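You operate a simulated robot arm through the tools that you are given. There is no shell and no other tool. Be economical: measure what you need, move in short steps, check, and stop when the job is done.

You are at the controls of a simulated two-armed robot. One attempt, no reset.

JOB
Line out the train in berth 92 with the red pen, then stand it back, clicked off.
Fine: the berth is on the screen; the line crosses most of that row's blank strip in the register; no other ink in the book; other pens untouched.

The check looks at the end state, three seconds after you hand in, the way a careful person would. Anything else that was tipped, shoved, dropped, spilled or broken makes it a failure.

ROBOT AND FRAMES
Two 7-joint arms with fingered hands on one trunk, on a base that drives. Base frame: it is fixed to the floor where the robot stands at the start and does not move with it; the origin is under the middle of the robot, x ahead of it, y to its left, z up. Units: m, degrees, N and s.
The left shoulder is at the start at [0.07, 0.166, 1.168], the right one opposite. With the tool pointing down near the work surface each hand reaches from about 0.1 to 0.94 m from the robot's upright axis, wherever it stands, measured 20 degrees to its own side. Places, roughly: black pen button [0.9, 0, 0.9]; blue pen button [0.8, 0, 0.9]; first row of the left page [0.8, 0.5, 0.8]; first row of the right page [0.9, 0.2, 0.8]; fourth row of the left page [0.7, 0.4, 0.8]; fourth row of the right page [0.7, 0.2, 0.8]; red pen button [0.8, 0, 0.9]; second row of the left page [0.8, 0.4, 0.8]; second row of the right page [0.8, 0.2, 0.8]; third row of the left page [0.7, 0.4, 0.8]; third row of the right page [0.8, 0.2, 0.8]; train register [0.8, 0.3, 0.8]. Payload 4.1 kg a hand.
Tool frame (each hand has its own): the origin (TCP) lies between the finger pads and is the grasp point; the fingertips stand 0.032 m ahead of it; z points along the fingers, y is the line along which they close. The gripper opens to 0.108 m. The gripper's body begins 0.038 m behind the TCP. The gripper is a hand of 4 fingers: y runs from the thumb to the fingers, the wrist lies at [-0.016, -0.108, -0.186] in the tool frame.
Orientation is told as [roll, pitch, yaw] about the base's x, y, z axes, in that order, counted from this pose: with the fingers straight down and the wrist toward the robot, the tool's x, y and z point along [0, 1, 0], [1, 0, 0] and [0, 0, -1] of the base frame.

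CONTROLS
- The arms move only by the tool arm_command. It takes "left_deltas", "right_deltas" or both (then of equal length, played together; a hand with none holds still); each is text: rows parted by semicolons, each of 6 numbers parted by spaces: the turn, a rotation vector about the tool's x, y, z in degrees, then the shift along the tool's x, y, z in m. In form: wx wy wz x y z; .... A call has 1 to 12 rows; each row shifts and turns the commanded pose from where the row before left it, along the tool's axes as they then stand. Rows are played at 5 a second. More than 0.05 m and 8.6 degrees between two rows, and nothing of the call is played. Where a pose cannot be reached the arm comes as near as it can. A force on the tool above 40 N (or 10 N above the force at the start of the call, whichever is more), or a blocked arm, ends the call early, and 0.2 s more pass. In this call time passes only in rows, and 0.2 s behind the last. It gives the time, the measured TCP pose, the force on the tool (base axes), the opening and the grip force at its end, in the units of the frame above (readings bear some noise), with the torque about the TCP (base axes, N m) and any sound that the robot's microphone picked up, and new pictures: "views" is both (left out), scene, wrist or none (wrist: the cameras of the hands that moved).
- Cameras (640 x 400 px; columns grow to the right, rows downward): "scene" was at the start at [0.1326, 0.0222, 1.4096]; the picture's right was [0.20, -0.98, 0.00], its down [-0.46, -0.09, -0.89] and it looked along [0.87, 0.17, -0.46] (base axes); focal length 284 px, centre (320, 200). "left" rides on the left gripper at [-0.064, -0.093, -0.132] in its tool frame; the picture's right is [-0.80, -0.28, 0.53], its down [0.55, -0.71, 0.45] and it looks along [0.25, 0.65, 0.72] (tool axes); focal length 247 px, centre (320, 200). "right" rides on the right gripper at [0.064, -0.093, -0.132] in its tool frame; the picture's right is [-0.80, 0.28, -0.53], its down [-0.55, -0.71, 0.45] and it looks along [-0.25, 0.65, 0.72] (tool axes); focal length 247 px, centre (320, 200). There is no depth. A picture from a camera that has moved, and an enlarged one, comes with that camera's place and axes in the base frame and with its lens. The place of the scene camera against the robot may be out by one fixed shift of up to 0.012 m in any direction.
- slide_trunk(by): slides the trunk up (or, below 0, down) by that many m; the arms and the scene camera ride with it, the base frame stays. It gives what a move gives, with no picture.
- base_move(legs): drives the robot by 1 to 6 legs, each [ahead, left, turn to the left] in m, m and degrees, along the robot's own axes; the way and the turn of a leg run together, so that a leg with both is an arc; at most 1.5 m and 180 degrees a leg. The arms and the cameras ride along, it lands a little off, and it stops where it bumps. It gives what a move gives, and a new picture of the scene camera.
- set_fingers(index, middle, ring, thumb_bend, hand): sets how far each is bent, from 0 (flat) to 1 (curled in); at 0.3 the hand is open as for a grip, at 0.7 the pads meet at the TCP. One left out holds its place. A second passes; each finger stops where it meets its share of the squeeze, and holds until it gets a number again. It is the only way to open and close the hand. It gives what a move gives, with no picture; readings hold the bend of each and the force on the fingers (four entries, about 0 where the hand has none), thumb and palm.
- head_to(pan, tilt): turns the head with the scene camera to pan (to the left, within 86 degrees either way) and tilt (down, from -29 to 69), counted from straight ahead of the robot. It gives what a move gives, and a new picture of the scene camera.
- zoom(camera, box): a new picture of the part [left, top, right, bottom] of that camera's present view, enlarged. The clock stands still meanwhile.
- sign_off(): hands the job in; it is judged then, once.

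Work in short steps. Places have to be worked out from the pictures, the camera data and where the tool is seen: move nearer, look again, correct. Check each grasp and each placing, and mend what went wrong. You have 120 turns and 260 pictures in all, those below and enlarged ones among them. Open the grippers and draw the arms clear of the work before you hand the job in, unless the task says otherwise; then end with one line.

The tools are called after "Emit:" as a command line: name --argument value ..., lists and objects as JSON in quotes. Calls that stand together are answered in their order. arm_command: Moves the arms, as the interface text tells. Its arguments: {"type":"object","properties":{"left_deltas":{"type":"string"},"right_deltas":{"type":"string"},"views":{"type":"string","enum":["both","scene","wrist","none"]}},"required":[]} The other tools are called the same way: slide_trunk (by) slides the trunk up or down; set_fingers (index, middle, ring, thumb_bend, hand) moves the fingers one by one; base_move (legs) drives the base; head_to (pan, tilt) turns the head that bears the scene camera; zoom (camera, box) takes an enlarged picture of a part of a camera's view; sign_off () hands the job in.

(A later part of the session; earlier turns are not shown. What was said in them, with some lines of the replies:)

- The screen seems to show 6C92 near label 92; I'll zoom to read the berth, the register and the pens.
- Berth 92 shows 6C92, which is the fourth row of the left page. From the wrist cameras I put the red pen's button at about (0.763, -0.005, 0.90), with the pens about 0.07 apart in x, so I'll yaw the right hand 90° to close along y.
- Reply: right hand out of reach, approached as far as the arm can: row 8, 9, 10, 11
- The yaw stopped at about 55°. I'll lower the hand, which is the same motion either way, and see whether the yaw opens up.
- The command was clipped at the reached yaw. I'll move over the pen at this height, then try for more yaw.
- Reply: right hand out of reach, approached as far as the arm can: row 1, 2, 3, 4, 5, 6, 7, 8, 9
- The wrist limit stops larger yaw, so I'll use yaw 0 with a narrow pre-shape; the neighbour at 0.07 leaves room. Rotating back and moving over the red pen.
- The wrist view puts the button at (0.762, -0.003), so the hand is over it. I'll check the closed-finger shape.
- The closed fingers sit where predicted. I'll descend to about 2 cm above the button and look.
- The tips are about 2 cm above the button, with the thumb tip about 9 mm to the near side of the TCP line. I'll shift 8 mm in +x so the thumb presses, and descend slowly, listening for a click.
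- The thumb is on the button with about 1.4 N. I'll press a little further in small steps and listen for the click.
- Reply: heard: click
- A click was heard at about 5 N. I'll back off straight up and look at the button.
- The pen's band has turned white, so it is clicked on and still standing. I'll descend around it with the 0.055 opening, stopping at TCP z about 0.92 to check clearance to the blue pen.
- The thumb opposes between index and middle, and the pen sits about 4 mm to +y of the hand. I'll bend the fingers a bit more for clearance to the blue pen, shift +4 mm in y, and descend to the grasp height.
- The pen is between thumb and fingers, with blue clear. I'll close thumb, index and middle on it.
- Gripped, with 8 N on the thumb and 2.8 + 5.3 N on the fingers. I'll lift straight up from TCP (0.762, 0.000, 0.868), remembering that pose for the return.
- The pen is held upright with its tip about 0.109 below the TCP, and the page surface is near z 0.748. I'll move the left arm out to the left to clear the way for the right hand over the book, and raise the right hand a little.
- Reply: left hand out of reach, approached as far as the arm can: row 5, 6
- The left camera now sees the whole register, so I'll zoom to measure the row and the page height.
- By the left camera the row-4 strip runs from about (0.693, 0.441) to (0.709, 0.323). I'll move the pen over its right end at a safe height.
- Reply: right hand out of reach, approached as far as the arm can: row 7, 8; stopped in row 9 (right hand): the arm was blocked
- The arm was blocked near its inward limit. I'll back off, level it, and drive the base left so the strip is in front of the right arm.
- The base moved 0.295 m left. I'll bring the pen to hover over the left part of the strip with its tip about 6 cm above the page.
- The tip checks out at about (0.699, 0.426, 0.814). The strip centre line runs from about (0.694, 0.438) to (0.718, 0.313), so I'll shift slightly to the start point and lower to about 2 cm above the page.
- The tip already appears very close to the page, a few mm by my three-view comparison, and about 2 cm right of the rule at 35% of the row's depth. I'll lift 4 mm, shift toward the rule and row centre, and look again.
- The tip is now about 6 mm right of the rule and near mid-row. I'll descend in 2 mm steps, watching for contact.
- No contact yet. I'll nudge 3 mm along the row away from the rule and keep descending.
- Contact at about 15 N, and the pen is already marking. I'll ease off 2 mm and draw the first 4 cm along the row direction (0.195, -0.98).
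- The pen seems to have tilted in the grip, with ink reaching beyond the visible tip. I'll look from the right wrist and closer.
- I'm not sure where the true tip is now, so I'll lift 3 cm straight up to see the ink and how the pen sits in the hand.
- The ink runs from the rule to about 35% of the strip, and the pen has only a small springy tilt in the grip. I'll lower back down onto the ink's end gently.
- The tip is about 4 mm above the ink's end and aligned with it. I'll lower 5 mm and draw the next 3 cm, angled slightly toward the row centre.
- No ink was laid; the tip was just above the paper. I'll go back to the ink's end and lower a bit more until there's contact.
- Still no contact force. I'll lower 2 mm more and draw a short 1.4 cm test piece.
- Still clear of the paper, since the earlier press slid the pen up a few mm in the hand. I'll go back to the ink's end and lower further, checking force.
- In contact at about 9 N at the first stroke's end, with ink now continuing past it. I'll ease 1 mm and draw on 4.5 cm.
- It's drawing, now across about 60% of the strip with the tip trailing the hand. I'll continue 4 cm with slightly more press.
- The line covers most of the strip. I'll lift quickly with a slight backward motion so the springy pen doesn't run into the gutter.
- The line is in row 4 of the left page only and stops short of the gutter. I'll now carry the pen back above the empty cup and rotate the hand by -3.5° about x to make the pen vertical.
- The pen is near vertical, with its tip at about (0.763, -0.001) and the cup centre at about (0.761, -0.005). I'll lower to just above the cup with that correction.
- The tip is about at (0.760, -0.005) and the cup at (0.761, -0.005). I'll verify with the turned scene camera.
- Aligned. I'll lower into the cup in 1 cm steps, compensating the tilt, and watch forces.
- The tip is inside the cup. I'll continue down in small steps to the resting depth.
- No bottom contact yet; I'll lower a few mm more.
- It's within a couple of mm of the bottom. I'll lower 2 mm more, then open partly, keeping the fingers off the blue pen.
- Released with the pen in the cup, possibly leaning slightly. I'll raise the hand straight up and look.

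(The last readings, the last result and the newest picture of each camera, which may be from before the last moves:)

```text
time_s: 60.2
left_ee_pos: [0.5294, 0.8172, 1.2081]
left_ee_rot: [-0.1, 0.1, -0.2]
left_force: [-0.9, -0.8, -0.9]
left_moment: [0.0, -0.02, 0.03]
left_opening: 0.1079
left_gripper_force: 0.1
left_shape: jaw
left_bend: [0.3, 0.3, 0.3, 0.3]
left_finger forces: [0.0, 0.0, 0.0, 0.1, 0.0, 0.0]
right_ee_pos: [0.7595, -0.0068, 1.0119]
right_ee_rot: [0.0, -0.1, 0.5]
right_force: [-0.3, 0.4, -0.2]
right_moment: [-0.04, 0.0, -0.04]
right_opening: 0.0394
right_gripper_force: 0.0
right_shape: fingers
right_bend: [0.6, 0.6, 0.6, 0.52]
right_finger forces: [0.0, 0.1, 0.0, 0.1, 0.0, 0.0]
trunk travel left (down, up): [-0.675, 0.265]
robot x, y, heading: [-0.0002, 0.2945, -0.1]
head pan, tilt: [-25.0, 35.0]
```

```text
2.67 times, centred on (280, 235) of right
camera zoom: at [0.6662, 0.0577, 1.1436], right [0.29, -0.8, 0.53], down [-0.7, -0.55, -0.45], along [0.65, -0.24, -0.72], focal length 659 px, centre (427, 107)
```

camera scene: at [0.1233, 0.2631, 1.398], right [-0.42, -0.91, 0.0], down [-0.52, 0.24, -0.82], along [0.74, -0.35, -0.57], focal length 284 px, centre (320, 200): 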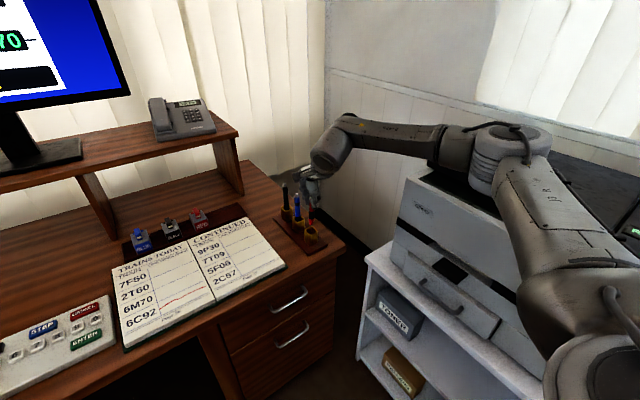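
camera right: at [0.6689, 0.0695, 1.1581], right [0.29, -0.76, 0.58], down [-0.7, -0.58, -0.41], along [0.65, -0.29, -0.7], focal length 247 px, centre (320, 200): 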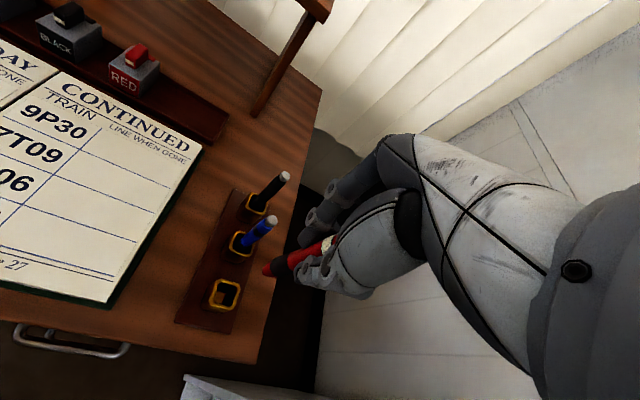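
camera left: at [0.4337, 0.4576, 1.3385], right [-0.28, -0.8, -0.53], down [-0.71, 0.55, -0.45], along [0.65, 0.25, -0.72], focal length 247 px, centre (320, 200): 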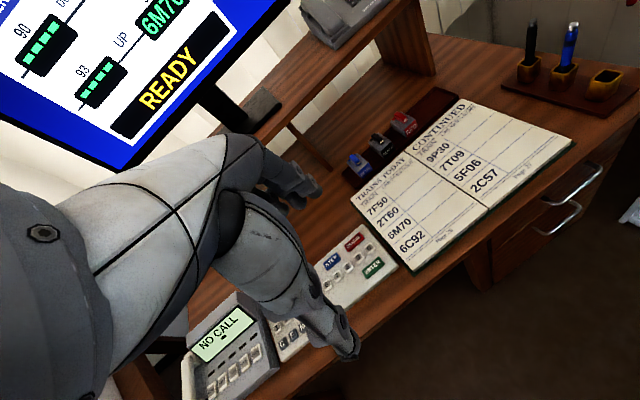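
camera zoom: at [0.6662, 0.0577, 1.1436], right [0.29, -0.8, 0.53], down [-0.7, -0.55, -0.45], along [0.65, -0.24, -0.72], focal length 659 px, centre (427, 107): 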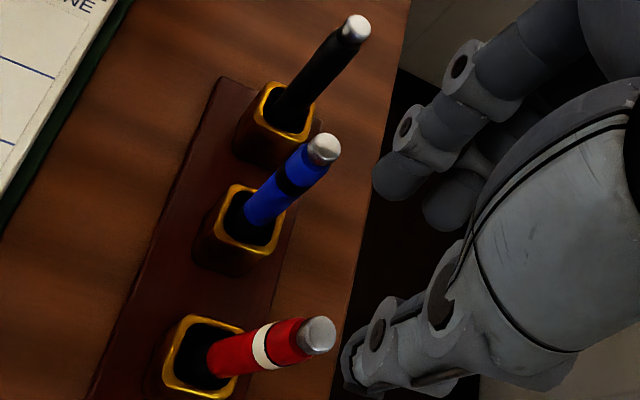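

The pen stands in its cup, leaning about 9° toward -y, with the button at about (0.759, -0.019, 0.895). I'll close the fist and bring the thumb tip over the button to click it off.

Emit:
set_fingers --hand "right" --index 0.7 --middle 0.7 --ring 0.7 --thumb_bend 0.7

Emit:
arm_command --right_deltas "0 0 0 -0.0137 0.0075 0; 0 0 0 0 0 0.03; 0 0 0 0 0 0.03; 0 0 0 0 0 0.005; 0 0 0 0 0 0" --views "none"

Emit:
zoom --camera "scene" --box '[280, 170, 350, 230]'

Emit:
zoom --camera "right" --box '[240, 180, 400, 300]'

```text
time_s: 61.2
left_ee_pos: [0.5286, 0.8161, 1.2075]
left_ee_rot: [0.0, 0.0, -0.1]
left_force: [-1.0, -0.4, -0.3]
left_moment: [-0.01, -0.02, 0.0]
left_opening: 0.1076
left_gripper_force: 0.0
left_shape: jaw
left_bend: [0.3, 0.3, 0.3, 0.3]
left_finger forces: [0.1, 0.1, 0.1, 0.1, 0.1, 0.0]
right_ee_pos: [0.7599, -0.007, 1.0117]
right_ee_rot: [-0.1, -0.1, 0.4]
right_force: [-0.7, 0.0, 0.5]
right_moment: [-0.01, 0.01, -0.04]
right_opening: 0.0037
right_gripper_force: 0.1
right_shape: fingers
right_bend: [0.7, 0.7, 0.7, 0.7]
right_finger forces: [0.1, 0.1, 0.1, 0.0, 0.1, 0.1]
trunk travel left (down, up): [-0.675, 0.265]
robot x, y, heading: [-0.0003, 0.2961, -0.2]
head pan, tilt: [-25.0, 35.0]
```

```text
time_s: 62.5
left_ee_pos: [0.5274, 0.8165, 1.2075]
left_ee_rot: [0.0, 0.1, -0.1]
left_force: [-0.2, -0.8, 0.6]
left_moment: [0.03, -0.02, 0.05]
left_opening: 0.1079
left_gripper_force: 0.1
left_shape: jaw
left_bend: [0.3, 0.3, 0.3, 0.3]
left_finger forces: [0.0, 0.0, 0.0, 0.1, 0.0, 0.0]
right_ee_pos: [0.7659, -0.0209, 0.9462]
right_ee_rot: [0.0, 0.0, 0.3]
right_force: [-0.5, 0.6, -0.9]
right_moment: [0.01, 0.0, -0.02]
right_opening: 0.0034
right_gripper_force: 0.0
right_shape: fingers
right_bend: [0.7, 0.7, 0.7, 0.7]
right_finger forces: [0.1, 0.1, 0.0, 0.0, 0.0, 0.0]
trunk travel left (down, up): [-0.675, 0.265]
robot x, y, heading: [-0.0, 0.2935, -0.2]
head pan, tilt: [-25.0, 35.0]
```

```text
6.67 times, centred on (315, 200) of scene
camera zoom: at [0.1233, 0.2631, 1.398], right [-0.42, -0.91, 0.0], down [-0.52, 0.24, -0.82], along [0.74, -0.35, -0.57], focal length 1892 px, centre (353, 200)
```

zoom: 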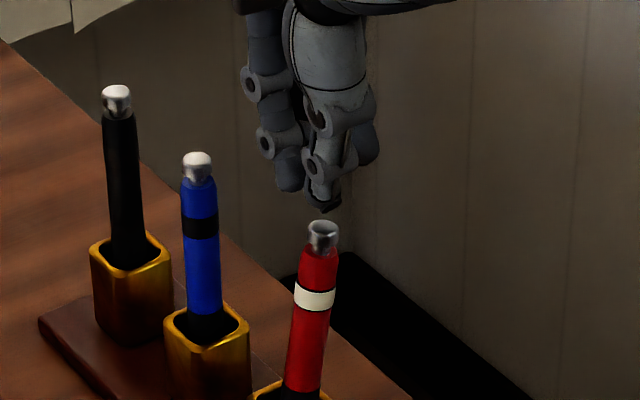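

```text
3.33 times, centred on (320, 240) of right
camera zoom: at [0.673, 0.0433, 1.0773], right [0.29, -0.8, 0.53], down [-0.7, -0.55, -0.45], along [0.65, -0.24, -0.72], focal length 823 px, centre (320, 67)
```

zoom: 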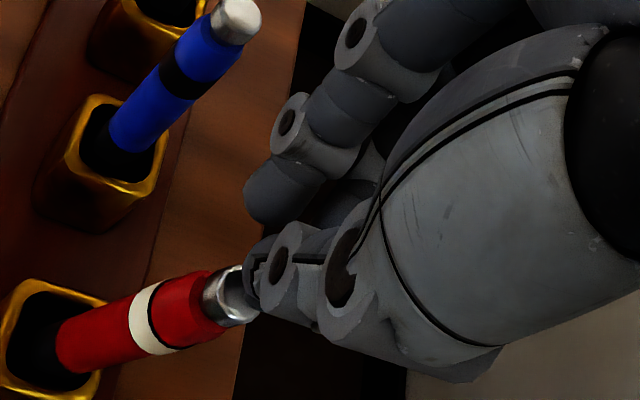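

The thumb tip is directly above the button, so I'll descend slowly.

Emit:
arm_command --right_deltas "0 0 0 0 0 0.006; 0 0 0 0 0 0.004; 0 0 0 0 0 0.002; 0 0 0 0 0 0.0015; 0 0 0 0 0 0" --views "none"

Emit:
zoom --camera "scene" --box '[280, 170, 350, 230]'

```text
time_s: 63.6
left_ee_pos: [0.529, 0.8161, 1.2077]
left_ee_rot: [0.0, 0.0, -0.1]
left_force: [0.3, -0.7, -0.6]
left_moment: [-0.02, 0.03, 0.01]
left_opening: 0.1077
left_gripper_force: 0.1
left_shape: jaw
left_bend: [0.3, 0.3, 0.3, 0.3]
left_finger forces: [0.0, 0.0, 0.1, 0.0, 0.0, 0.0]
right_ee_pos: [0.7679, -0.0194, 0.9317]
right_ee_rot: [0.0, 0.0, 0.4]
right_force: [-0.6, 0.1, 1.2]
right_moment: [-0.01, 0.01, -0.04]
right_opening: 0.0033
right_gripper_force: 0.2
right_shape: fingers
right_bend: [0.7, 0.7, 0.7, 0.7]
right_finger forces: [0.0, 0.0, 0.1, 0.0, 1.1, 0.0]
trunk travel left (down, up): [-0.675, 0.265]
robot x, y, heading: [-0.0041, 0.2956, -0.4]
head pan, tilt: [-25.0, 35.0]
```

```text
6.67 times, centred on (315, 200) of scene
camera zoom: at [0.1229, 0.2631, 1.3981], right [-0.42, -0.91, 0.0], down [-0.52, 0.24, -0.82], along [0.74, -0.35, -0.57], focal length 1892 px, centre (353, 200)
```

zoom: 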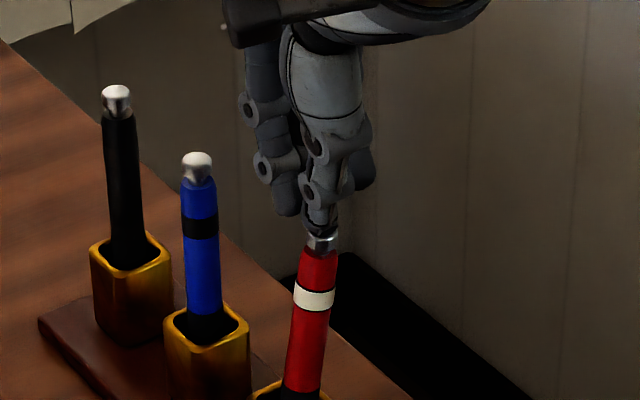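

The thumb is on the button, so I'll press on in small steps until it clicks.

Emit:
arm_command --right_deltas "0 0 0 0 0 0.0015; 0 0 0 0 0 0.0015; 0 0 0 0 0 0" --views "none"

```text
time_s: 64.5
left_ee_pos: [0.5277, 0.8171, 1.2068]
left_ee_rot: [0.0, 0.0, -0.1]
left_force: [0.1, 0.1, 1.0]
left_moment: [-0.02, 0.01, -0.03]
left_opening: 0.1077
left_gripper_force: 0.0
left_shape: jaw
left_bend: [0.3, 0.3, 0.3, 0.3]
left_finger forces: [0.0, 0.0, 0.1, 0.0, 0.0, 0.0]
right_ee_pos: [0.7665, -0.0198, 0.9301]
right_ee_rot: [0.0, -0.2, 0.5]
right_force: [-1.1, -1.1, 2.2]
right_moment: [-0.02, 0.03, 0.0]
right_opening: 0.003
right_gripper_force: 1.0
right_shape: fingers
right_bend: [0.7, 0.7, 0.7, 0.7]
right_finger forces: [0.0, 0.1, 0.1, 0.0, 2.6, 0.1]
trunk travel left (down, up): [-0.675, 0.265]
robot x, y, heading: [0.0001, 0.294, -0.1]
head pan, tilt: [-25.0, 35.0]
heard: click
```

Click heard. I'll lift straight off and check the band.

Emit:
arm_command --right_deltas "0 0 0 0 0 -0.01; 0 0 0 0 0 -0.03; 0 0 0 0 0 -0.04; 0 0 0 0 0 -0.04; 0 0 0 0 0 0" --views "none"

Emit:
zoom --camera "scene" --box '[270, 170, 350, 250]'

Emit:
zoom --camera "right" --box '[160, 160, 400, 340]'

```text
time_s: 65.7
left_ee_pos: [0.5288, 0.816, 1.2065]
left_ee_rot: [0.0, 0.0, -0.1]
left_force: [0.1, 1.5, 0.1]
left_moment: [0.0, 0.01, -0.02]
left_opening: 0.1078
left_gripper_force: 0.0
left_shape: jaw
left_bend: [0.3, 0.3, 0.3, 0.3]
left_finger forces: [0.1, 0.0, 0.0, 0.1, 0.1, 0.0]
right_ee_pos: [0.7688, -0.0197, 1.0477]
right_ee_rot: [0.0, -0.1, 0.4]
right_force: [1.0, 0.0, -0.2]
right_moment: [0.01, -0.05, 0.01]
right_opening: 0.0031
right_gripper_force: 0.1
right_shape: fingers
right_bend: [0.7, 0.7, 0.7, 0.7]
right_finger forces: [0.0, 0.0, 0.0, 0.0, 0.0, 0.1]
trunk travel left (down, up): [-0.675, 0.265]
robot x, y, heading: [0.0032, 0.296, -0.2]
head pan, tilt: [-25.0, 35.0]
```

```text
5.00 times, centred on (310, 210) of scene
camera zoom: at [0.1236, 0.2627, 1.398], right [-0.42, -0.91, 0.0], down [-0.52, 0.24, -0.82], along [0.74, -0.35, -0.57], focal length 1419 px, centre (370, 150)
```

zoom: 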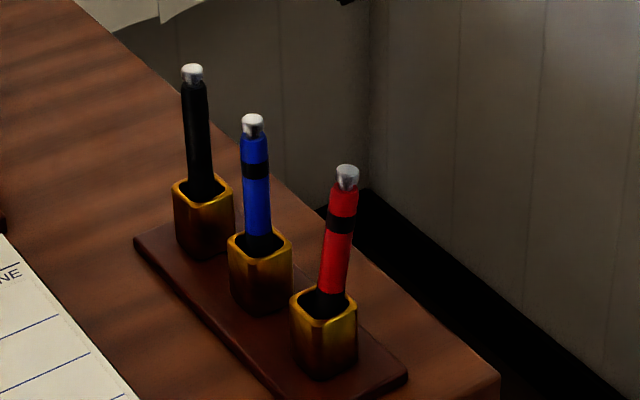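

```text
2.22 times, centred on (280, 250) of right
camera zoom: at [0.6747, 0.0437, 1.1799], right [0.29, -0.8, 0.53], down [-0.7, -0.55, -0.45], along [0.65, -0.24, -0.72], focal length 549 px, centre (409, 89)
```

zoom: 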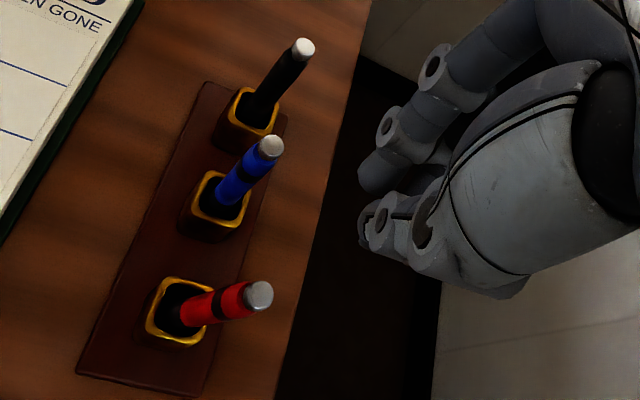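

The band is black, so the pen is clicked off and standing in its cup, and the other pens look untouched. I'll draw the arm up and back, open the hand, and take a final look at the book and screen.

Emit:
arm_command --right_deltas "0 0 0 0 0 -0.04; 0 0 0 0 0 -0.04; 0 0 0 0 -0.04 -0.02; 0 0 0 0 -0.04 -0.02; 0 0 0 0 -0.04 0; 0 0 0 0 -0.04 0; 0 0 0 0 0 0" --views "none"

Emit:
set_fingers --hand "right" --index 0.3 --middle 0.3 --ring 0.3 --thumb_bend 0.3

Emit:
head_to --pan 0 --tilt 27

Emit:
zoom --camera "scene" --box '[200, 190, 440, 340]'

```text
time_s: 67.2
left_ee_pos: [0.5287, 0.8161, 1.2065]
left_ee_rot: [0.1, -0.1, -0.1]
left_force: [0.6, 0.4, -0.2]
left_moment: [-0.04, -0.01, 0.0]
left_opening: 0.1079
left_gripper_force: 0.0
left_shape: jaw
left_bend: [0.3, 0.3, 0.3, 0.3]
left_finger forces: [0.0, 0.0, 0.0, 0.1, 0.0, 0.0]
right_ee_pos: [0.6094, -0.0221, 1.1666]
right_ee_rot: [-0.1, -0.1, 0.4]
right_force: [1.2, 0.7, -0.9]
right_moment: [0.01, 0.02, 0.02]
right_opening: 0.003
right_gripper_force: 0.0
right_shape: fingers
right_bend: [0.7, 0.7, 0.7, 0.7]
right_finger forces: [0.0, 0.1, 0.0, 0.0, 0.0, 0.1]
trunk travel left (down, up): [-0.675, 0.265]
robot x, y, heading: [-0.0006, 0.2942, -0.0]
head pan, tilt: [-25.0, 35.0]
```

```text
time_s: 68.2
left_ee_pos: [0.5279, 0.8163, 1.2072]
left_ee_rot: [0.0, 0.0, -0.2]
left_force: [0.4, -0.2, 1.0]
left_moment: [0.01, -0.02, -0.03]
left_opening: 0.1079
left_gripper_force: 0.0
left_shape: jaw
left_bend: [0.3, 0.3, 0.3, 0.3]
left_finger forces: [0.0, 0.1, 0.0, 0.0, 0.0, 0.0]
right_ee_pos: [0.6076, -0.0216, 1.1666]
right_ee_rot: [0.0, -0.2, 0.4]
right_force: [0.1, -0.3, 0.8]
right_moment: [0.04, 0.01, -0.01]
right_opening: 0.1082
right_gripper_force: 0.1
right_shape: fingers
right_bend: [0.3, 0.3, 0.3, 0.3]
right_finger forces: [0.1, 0.1, 0.0, 0.0, 0.0, 0.1]
trunk travel left (down, up): [-0.675, 0.265]
robot x, y, heading: [-0.0001, 0.2983, -0.2]
head pan, tilt: [-25.0, 35.0]
```

```text
time_s: 69.1
left_ee_pos: [0.5278, 0.8155, 1.2069]
left_ee_rot: [0.0, 0.0, -0.1]
left_force: [0.5, 0.8, -0.1]
left_moment: [0.02, 0.02, -0.02]
left_opening: 0.1078
left_gripper_force: 0.0
left_shape: jaw
left_bend: [0.3, 0.3, 0.3, 0.3]
left_finger forces: [0.0, 0.0, 0.0, 0.1, 0.0, 0.0]
right_ee_pos: [0.6072, -0.0228, 1.1677]
right_ee_rot: [-0.1, -0.2, 0.4]
right_force: [0.3, -0.4, 0.8]
right_moment: [0.03, -0.01, -0.01]
right_opening: 0.1081
right_gripper_force: 0.1
right_shape: fingers
right_bend: [0.3, 0.3, 0.3, 0.3]
right_finger forces: [0.0, 0.0, 0.0, 0.0, 0.0, 0.0]
trunk travel left (down, up): [-0.675, 0.265]
robot x, y, heading: [0.0027, 0.2972, -0.0]
head pan, tilt: [0.0, 27.0]
camera scene: at [0.1348, 0.3001, 1.4106], right [0.0, -1.0, 0.0], down [-0.45, 0.0, -0.89], along [0.89, 0.0, -0.45], focal length 284 px, centre (320, 200)
```

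scene: 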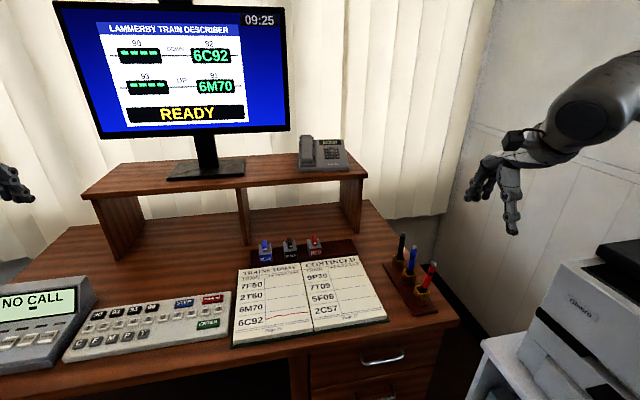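

```text
2.67 times, centred on (320, 265) of scene
camera zoom: at [0.1348, 0.3001, 1.4106], right [0.0, -1.0, 0.0], down [-0.45, 0.0, -0.89], along [0.89, 0.0, -0.45], focal length 757 px, centre (320, 27)
```

zoom: 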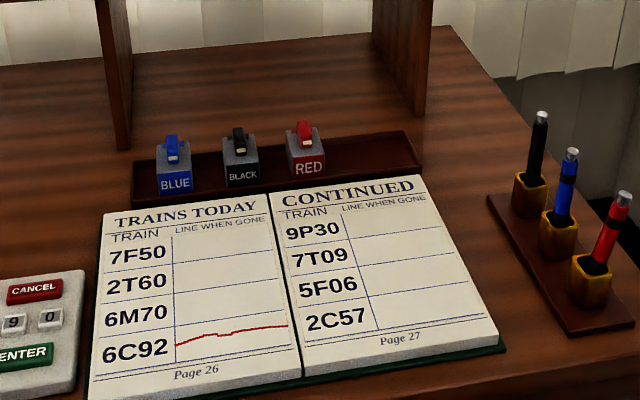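

Berth 92 still shows 6C92, which is struck through in row 4 with no other ink. The red pen is back in its cup with a black band, and the hands are open and clear.

Emit:
sign_off

```text
The job is handed in.
```

I lined out 6C92, the train in berth 92, with the red pen across most of its strip on the left page. The pen is clicked off and back in its cup, leaning about 9°; there's no other ink in the book, and the other pens are untouched.
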